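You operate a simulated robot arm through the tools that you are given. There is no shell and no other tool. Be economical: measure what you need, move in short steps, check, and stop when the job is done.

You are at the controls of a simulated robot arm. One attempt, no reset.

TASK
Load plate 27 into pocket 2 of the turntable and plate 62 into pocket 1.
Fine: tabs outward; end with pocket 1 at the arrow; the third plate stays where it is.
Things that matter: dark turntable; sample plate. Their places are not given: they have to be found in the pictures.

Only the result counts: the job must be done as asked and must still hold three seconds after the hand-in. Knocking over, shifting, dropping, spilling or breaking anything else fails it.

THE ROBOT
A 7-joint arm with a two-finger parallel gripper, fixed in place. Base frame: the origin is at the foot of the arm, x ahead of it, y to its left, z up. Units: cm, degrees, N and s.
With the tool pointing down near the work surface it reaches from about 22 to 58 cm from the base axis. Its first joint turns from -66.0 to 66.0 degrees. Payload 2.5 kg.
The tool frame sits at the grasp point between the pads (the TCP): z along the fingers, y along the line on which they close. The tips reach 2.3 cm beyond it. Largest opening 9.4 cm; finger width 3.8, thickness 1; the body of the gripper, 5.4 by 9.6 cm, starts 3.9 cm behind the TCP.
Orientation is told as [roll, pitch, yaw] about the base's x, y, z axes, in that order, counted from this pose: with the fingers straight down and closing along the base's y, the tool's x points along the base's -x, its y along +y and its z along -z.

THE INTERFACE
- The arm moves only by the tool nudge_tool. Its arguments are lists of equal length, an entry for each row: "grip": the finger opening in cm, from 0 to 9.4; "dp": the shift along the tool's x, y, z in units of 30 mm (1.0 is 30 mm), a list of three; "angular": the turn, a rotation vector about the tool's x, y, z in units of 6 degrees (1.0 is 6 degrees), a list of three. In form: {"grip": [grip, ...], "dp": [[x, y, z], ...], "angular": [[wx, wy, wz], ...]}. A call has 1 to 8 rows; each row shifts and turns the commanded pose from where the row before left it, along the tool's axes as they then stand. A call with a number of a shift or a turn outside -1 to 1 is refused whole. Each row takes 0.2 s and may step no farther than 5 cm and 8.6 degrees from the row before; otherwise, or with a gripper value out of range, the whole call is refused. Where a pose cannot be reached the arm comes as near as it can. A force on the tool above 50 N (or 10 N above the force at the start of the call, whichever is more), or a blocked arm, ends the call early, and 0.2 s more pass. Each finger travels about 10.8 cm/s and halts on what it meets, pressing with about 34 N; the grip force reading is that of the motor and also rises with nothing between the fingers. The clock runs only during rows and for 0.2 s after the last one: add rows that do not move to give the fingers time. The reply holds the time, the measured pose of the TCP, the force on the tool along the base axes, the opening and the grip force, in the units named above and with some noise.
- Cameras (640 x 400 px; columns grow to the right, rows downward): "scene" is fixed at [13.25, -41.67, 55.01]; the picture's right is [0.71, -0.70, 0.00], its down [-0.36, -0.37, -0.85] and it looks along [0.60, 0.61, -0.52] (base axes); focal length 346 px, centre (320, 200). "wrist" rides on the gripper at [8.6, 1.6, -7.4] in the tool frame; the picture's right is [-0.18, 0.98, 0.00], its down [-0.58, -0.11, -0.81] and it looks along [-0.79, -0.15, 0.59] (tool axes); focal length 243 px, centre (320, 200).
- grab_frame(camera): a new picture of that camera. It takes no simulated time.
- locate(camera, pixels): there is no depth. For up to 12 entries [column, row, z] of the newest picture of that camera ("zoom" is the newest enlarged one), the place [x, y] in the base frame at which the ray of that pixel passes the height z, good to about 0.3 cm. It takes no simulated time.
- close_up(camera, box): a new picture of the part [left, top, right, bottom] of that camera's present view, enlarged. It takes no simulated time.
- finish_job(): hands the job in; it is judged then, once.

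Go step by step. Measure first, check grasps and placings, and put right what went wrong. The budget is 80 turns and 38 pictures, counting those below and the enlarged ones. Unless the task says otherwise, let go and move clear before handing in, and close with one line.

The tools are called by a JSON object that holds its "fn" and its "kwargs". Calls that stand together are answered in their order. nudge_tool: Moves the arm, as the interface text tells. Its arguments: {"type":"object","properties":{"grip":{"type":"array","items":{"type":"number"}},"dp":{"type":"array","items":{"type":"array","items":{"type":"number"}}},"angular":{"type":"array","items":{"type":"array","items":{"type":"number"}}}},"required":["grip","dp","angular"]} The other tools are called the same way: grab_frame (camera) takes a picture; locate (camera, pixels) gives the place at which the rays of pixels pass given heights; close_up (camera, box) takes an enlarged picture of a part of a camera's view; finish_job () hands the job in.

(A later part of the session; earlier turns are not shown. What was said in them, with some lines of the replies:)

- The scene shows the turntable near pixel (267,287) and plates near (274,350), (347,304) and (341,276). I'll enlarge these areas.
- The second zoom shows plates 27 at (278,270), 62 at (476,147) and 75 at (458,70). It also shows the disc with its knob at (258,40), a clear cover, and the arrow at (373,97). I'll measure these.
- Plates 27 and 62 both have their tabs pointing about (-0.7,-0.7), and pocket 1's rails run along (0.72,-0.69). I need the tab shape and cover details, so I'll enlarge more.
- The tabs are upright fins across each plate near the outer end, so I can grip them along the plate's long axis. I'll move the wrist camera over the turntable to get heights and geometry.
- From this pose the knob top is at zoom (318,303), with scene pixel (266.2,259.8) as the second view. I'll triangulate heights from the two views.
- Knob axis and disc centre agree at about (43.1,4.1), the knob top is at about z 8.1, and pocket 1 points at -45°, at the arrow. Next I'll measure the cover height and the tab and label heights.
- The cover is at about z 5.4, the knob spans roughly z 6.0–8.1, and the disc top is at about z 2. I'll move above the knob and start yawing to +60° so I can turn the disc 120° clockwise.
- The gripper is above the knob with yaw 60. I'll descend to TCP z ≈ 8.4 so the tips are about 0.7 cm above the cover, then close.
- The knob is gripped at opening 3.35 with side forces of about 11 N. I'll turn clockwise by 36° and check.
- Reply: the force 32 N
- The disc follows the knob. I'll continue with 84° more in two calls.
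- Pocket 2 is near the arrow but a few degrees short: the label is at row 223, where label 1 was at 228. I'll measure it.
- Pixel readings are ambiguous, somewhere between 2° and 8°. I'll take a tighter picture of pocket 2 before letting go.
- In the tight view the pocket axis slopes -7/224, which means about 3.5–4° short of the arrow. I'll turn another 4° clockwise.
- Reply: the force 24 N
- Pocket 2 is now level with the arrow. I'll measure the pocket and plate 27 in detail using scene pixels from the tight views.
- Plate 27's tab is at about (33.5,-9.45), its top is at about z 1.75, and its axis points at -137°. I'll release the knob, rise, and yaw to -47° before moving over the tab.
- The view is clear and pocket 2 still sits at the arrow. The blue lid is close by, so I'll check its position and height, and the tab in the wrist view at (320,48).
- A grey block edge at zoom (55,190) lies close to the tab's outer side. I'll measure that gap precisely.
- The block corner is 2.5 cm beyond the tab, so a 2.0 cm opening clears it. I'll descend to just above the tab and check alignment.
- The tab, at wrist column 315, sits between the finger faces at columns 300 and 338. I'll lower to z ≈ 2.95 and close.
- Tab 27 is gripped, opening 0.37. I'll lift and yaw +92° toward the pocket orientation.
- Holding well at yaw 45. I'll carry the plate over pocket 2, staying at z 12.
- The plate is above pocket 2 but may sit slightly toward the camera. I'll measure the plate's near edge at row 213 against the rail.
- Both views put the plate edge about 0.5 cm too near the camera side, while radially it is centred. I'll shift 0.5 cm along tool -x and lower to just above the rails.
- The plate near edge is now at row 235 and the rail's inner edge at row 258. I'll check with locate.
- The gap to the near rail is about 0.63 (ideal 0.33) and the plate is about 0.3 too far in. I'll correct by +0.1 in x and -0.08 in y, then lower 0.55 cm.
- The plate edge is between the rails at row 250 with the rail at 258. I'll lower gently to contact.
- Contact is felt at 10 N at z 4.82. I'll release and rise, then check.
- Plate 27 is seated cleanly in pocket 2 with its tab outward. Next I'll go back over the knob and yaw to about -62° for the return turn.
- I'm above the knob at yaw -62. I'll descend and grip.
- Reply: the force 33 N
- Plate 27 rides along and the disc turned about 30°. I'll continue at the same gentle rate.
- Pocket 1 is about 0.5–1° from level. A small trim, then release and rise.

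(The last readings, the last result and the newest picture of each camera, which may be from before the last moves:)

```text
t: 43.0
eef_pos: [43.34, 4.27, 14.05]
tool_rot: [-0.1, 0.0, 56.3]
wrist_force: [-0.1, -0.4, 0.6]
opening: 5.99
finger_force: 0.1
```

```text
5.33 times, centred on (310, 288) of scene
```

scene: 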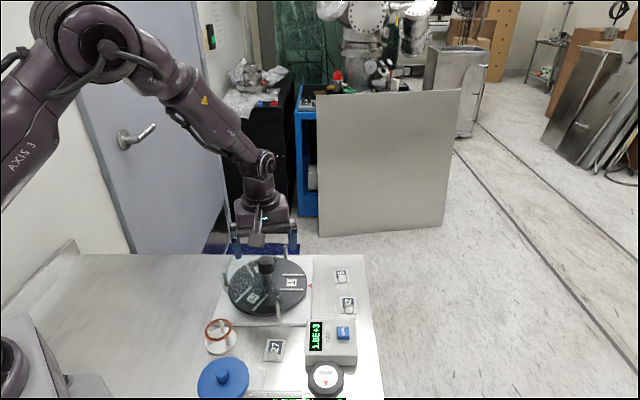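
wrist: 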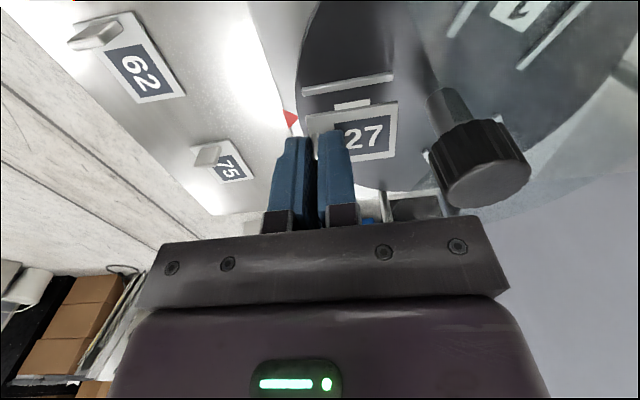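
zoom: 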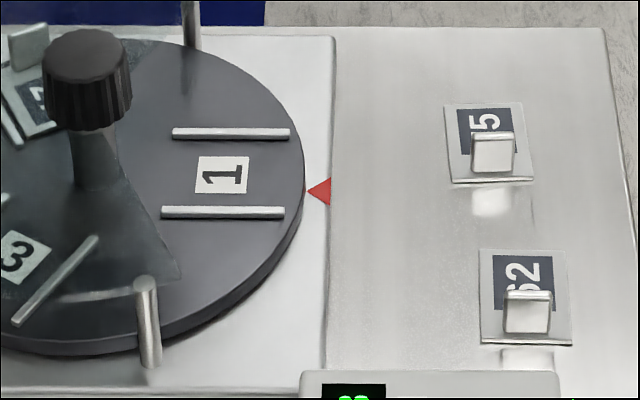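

Pocket 1 is at the arrow. Next I'll measure plate 62 and its tab.

{"fn": "locate", "kwargs": {"camera": "scene", "pixels": [[339.8, 296.7, 0.3], [356.1, 297.1, 0.3], [357.2, 313.7, 0.3], [340.2, 313.4, 0.3], [344.6, 306.1, 1.7], [353.4, 306.5, 1.7], [344.7, 304.4, 1.75], [353.7, 304.7, 1.75], [344.6, 312.2, 0.3], [353.1, 312.5, 0.3]]}}

{"fn": "locate", "kwargs": {"camera": "zoom", "pixels": [[481, 250, 0.3], [564, 252, 0.3], [571, 340, 0.3], [482, 339, 0.3], [504, 299, 1.7], [549, 301, 1.7], [330, 380, 5], [555, 380, 5], [505, 291, 1.75], [551, 293, 1.75]]}}

```text
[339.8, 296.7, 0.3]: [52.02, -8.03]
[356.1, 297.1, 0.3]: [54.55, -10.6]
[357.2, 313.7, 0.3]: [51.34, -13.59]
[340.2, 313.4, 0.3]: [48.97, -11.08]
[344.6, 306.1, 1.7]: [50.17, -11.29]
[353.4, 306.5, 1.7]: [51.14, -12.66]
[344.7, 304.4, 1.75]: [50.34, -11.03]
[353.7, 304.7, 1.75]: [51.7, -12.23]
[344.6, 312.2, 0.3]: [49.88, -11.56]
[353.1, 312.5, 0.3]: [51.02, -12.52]
```

```text
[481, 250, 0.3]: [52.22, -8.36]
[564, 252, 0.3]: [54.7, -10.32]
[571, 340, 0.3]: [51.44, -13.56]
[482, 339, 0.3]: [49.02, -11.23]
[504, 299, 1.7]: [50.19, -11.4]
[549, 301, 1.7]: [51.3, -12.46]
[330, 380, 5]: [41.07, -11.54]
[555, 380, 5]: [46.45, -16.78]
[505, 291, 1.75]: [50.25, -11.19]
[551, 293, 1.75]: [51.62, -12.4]
```

Plate 62's tab is at about (50.75,-11.9) with axis near -136°. I'll yaw to -46° above the knob and then travel there at z 14.

{"fn": "nudge_tool", "kwargs": {"grip": [6, 4, 2, 2, 2, 2, 2, 2], "dp": [[0, 0, 0], [0, 0, 0], [0, 0, 0], [0, 0, 0], [0, 0, 0], [0, 0, 0], [0, 0, 0], [0, 0, 0]], "angular": [[0, 0, 1], [0, 0, 1], [0, 0, 1], [0, 0, 1], [0, 0, 1], [0, 0, 1], [0, 0, 1], [0, 0, 1]]}}

{"fn": "nudge_tool", "kwargs": {"grip": [2, 2, 2, 2, 2, 2, 2, 2], "dp": [[0, 0, 0], [0, 0, 0], [0, 0, 0], [0, 0, 0], [0, 0, 0], [0, 0, 0], [0, 0, 0], [0, 0, 0]], "angular": [[0, 0, 1], [0, 0, 1], [0, 0, 1], [0, 0, 1], [0, 0, 1], [0, 0, 1], [0, 0, 1], [0, 0, 1]]}}

{"fn": "nudge_tool", "kwargs": {"grip": [2, 2, 2, 2, 2, 2, 2, 2], "dp": [[0, 0, 0], [-0.931, -0.324, 0], [-0.931, -0.324, 0], [-0.931, -0.324, 0], [-0.931, -0.324, 0], [-0.931, -0.324, 0], [-0.931, -0.324, 0], [0, 0, 0]], "angular": [[0, 0, 1], [0, 0, 0], [0, 0, 0], [0, 0, 0], [0, 0, 0], [0, 0, 0], [0, 0, 0], [0, 0, 0]]}}

{"fn": "grab_frame", "kwargs": {"camera": "wrist"}}

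```text
t: 44.8
eef_pos: [43.24, 4.16, 14.02]
tool_rot: [0.0, 0.0, 8.1]
wrist_force: [-0.1, 0.1, 0.1]
opening: 2.0
finger_force: 0.1
```

```text
t: 46.6
eef_pos: [43.14, 4.25, 14.19]
tool_rot: [0.0, 0.0, -39.8]
wrist_force: [0.6, 0.1, 0.6]
opening: 2.0
finger_force: 0.1
```

```text
t: 48.4
eef_pos: [50.7, -11.76, 14.26]
tool_rot: [0.0, 0.0, -45.7]
wrist_force: [0.1, -0.2, 0.8]
opening: 2.02
finger_force: 0.0
```

```text
6 pictures are left
```

wrist: 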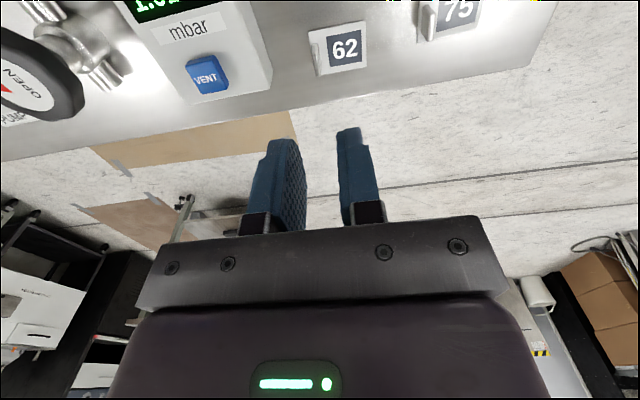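

The plate's tab is at wrist (319,55). I'll check its corners and the gauge box edge for clearance.

{"fn": "locate", "kwargs": {"camera": "wrist", "pixels": [[310, 32, 0.3], [363, 22, 0.3], [368, 66, 0.3], [316, 75, 0.3], [315, 46, 1.7], [320, 74, 1.7], [272, 75, 3], [272, 75, 5]]}}

```text
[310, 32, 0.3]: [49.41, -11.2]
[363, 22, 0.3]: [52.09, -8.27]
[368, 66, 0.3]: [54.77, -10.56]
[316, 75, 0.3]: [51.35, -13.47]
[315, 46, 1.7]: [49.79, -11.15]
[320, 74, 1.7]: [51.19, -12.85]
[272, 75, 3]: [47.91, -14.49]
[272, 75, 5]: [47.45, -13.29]
```

The outer end of the gripper body will pass near the gauge box, so I need the box height. I'll triangulate its back-right corner from the scene view.

{"fn": "locate", "kwargs": {"camera": "scene", "pixels": [[356, 320, 1], [356, 320, 2], [356, 320, 3], [356, 320, 4], [356, 320, 5], [325.5, 319.5, 3], [325.5, 319.5, 4]]}}

{"fn": "locate", "kwargs": {"camera": "wrist", "pixels": [[272, 82, 1], [272, 82, 2], [272, 82, 3], [272, 82, 4], [272, 82, 5]]}}

```text
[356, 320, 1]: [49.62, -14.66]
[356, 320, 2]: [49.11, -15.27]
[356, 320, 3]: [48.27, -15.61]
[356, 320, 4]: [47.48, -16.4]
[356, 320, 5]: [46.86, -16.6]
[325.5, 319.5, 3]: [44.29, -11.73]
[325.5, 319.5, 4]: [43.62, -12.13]
```

```text
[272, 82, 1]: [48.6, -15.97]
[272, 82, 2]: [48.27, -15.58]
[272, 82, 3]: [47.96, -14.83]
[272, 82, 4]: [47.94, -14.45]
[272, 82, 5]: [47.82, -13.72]
```

The box is only about 2.5 tall with more than 1 cm of clearance. I'll descend on tab 62 and close.

{"fn": "nudge_tool", "kwargs": {"grip": [2, 2, 2, 2, 2], "dp": [[-0.05, -0.05, 0.6], [0, 0, 0.85], [0, 0, 0.85], [0, 0, 0.85], [0, 0, 0]], "angular": [[0, 0, 0], [0, 0, 0], [0, 0, 0], [0, 0, 0], [0, 0, 0]]}}

{"fn": "grab_frame", "kwargs": {"camera": "wrist"}}

```text
t: 49.6
eef_pos: [50.56, -11.96, 4.65]
tool_rot: [-0.1, -0.1, -45.7]
wrist_force: [-0.8, 0.5, -0.3]
opening: 2.0
finger_force: 0.2
```

```text
5 pictures are left
```

wrist: 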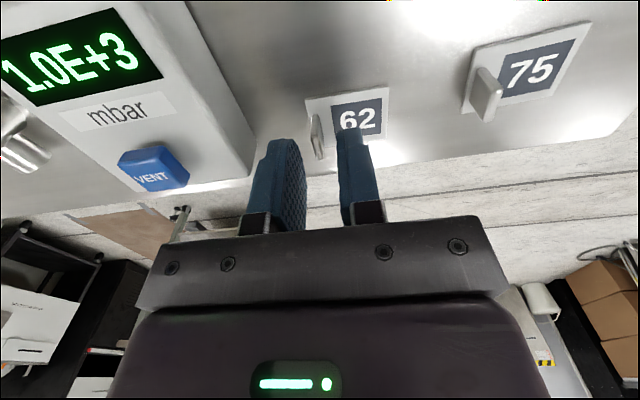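

Tab 62 sits between the fingers just as tab 27 did. I'll lower and grip.

{"fn": "nudge_tool", "kwargs": {"grip": [2, 2, 2, 0, 0, 0], "dp": [[0, 0, 0.3], [0, 0, 0.3], [0, 0, 0], [0, 0, 0], [0, 0, 0], [0, 0, 0]], "angular": [[0, 0, 0], [0, 0, 0], [0, 0, 0], [0, 0, 0], [0, 0, 0], [0, 0, 0]]}}

```text
t: 51.0
eef_pos: [50.62, -12.08, 2.86]
tool_rot: [-0.1, 0.0, -45.7]
wrist_force: [-0.2, 0.1, -0.1]
opening: 0.4
finger_force: 34.0
```

Gripped at 0.40. I'll lift and yaw +90.7°.

{"fn": "nudge_tool", "kwargs": {"grip": [0, 0, 0, 0, 0, 0, 0, 0], "dp": [[0, 0, -0.5], [0, 0, -0.9], [0, 0, -0.9], [0, 0, -0.9], [0, 0, 0], [0, 0, 0], [0, 0, 0], [0, 0, 0]], "angular": [[0, 0, 0], [0, 0, 0], [0, 0, 0], [0, 0, 0], [0, 0, -1], [0, 0, -1], [0, 0, -1], [0, 0, -1]]}}

{"fn": "nudge_tool", "kwargs": {"grip": [0, 0, 0, 0, 0, 0, 0, 0], "dp": [[0, 0, 0], [0, 0, 0], [0, 0, 0], [0, 0, 0], [0, 0, 0], [0, 0, 0], [0, 0, 0], [0, 0, 0]], "angular": [[0, 0, -1], [0, 0, -1], [0, 0, -1], [0, 0, -1], [0, 0, -1], [0, 0, -1], [0, 0, -1], [0, 0, -1]]}}

{"fn": "nudge_tool", "kwargs": {"grip": [0, 0, 0, 0, 0], "dp": [[0, 0, 0], [0, 0, 0], [0, 0, 0], [0, 0, 0], [0, 0, 0]], "angular": [[0, 0, -1], [0, 0, -1], [0, 0, -1], [0, 0, -0.12], [0, 0, 0]]}}

```text
t: 52.8
eef_pos: [50.78, -12.09, 12.47]
tool_rot: [-0.1, 0.0, -21.6]
wrist_force: [0.5, -0.6, -1.0]
opening: 0.38
finger_force: 33.8
```

```text
t: 54.6
eef_pos: [50.7, -12.08, 12.32]
tool_rot: [-0.1, 0.0, 26.4]
wrist_force: [0.5, -0.4, 0.2]
opening: 0.39
finger_force: 34.3
```

```text
t: 55.8
eef_pos: [50.61, -12.12, 12.38]
tool_rot: [0.0, 0.1, 45.0]
wrist_force: [0.2, -0.2, -0.2]
opening: 0.38
finger_force: 33.8
```

I'll carry plate 62 over pocket 1, to the TCP that seated plate 27 (48.2,-0.7), and lower to z ≈ 5.6.

{"fn": "nudge_tool", "kwargs": {"grip": [0, 0, 0, 0, 0, 0, 0, 0], "dp": [[-0.525, 0.8175, 0], [-0.525, 0.8175, 0], [-0.525, 0.8175, 0], [-0.525, 0.8175, 0], [0, 0, 0.75], [0, 0, 0.75], [0, 0, 0.75], [0, 0, 0]], "angular": [[0, 0, 0], [0, 0, 0], [0, 0, 0], [0, 0, 0], [0, 0, 0], [0, 0, 0], [0, 0, 0], [0, 0, 0]]}}

{"fn": "close_up", "kwargs": {"camera": "scene", "box": [255, 250, 325, 310]}}

```text
t: 57.6
eef_pos: [48.14, -0.5, 5.86]
tool_rot: [0.0, 0.0, 45.0]
wrist_force: [0.1, 0.5, -0.3]
opening: 0.36
finger_force: 34.2
```

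```text
6.67 times, centred on (290, 280) of scene
```

zoom: 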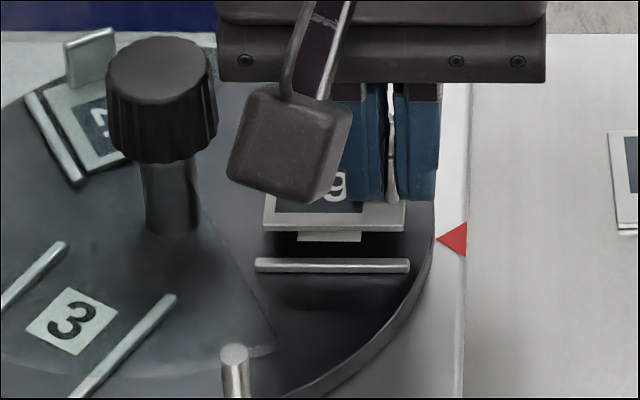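

The plate's edge (columns 263–406, row 232) matches the approach that worked for plate 27. I'll lower to contact.

{"fn": "nudge_tool", "kwargs": {"grip": [0, 0, 0, 0, 0], "dp": [[0, 0, 0.11], [0, 0, 0.11], [0, 0, 0.03], [0, 0, 0.03], [0, 0, 0]], "angular": [[0, 0, 0], [0, 0, 0], [0, 0, 0], [0, 0, 0], [0, 0, 0]]}}

```text
t: 58.8
eef_pos: [48.14, -0.6, 4.77]
tool_rot: [0.1, 0.0, 44.9]
wrist_force: [0.6, 0.4, -1.0]
opening: 0.39
finger_force: 34.5
```

There's no contact force yet. I'll go down a little more.

{"fn": "nudge_tool", "kwargs": {"grip": [0, 0], "dp": [[0, 0, 0.03], [0, 0, 0]], "angular": [[0, 0, 0], [0, 0, 0]]}}

```text
t: 59.4
eef_pos: [48.22, -0.64, 4.67]
tool_rot: [0.0, 0.0, 45.0]
wrist_force: [-1.2, 0.4, 4.8]
opening: 0.38
finger_force: 33.9
```

Contact is felt at 4.8 N. I'll release, rise and check.

{"fn": "nudge_tool", "kwargs": {"grip": [1.8, 1.8, 1.8, 1.8, 1.8, 1.8, 1.8], "dp": [[0, 0, 0], [0, 0, 0], [0, 0, -0.4], [0, 0, -0.9], [0, 0, -0.9], [0, 0, -0.9], [0, 0, -0.9]], "angular": [[0, 0, 0], [0, 0, 0], [0, 0, 0], [0, 0, 0], [0, 0, 0], [0, 0, 0], [0, 0, 0]]}}

{"fn": "close_up", "kwargs": {"camera": "scene", "box": [230, 245, 325, 315]}}

```text
t: 61.0
eef_pos: [48.0, -0.49, 16.95]
tool_rot: [-0.1, 0.0, 45.0]
wrist_force: [0.2, -0.7, -0.2]
opening: 1.79
finger_force: 0.0
```

```text
5.71 times, centred on (278, 280) of scene
```

zoom: 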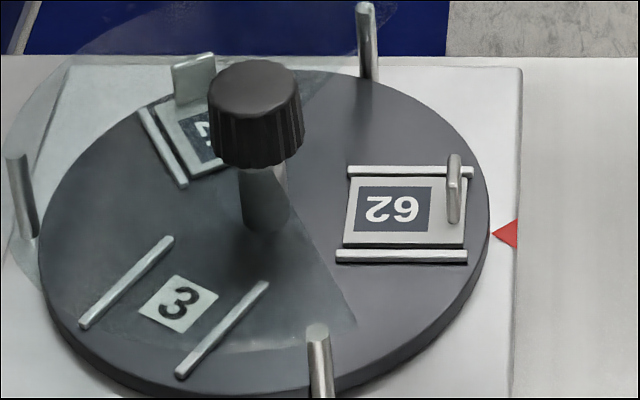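

Plate 62 is seated between pocket 1's level rails with its tab toward the arrow. Plate 27 is still in pocket 2 with its tab outward, and the gripper is clear. I'm handing in.

{"fn": "finish_job", "kwargs": {}}

```text
The job is handed in.
```

I loaded plate 27 into pocket 2 and plate 62 into pocket 1, both with tabs outward; pocket 1 is at the arrow and I did not touch plate 75.
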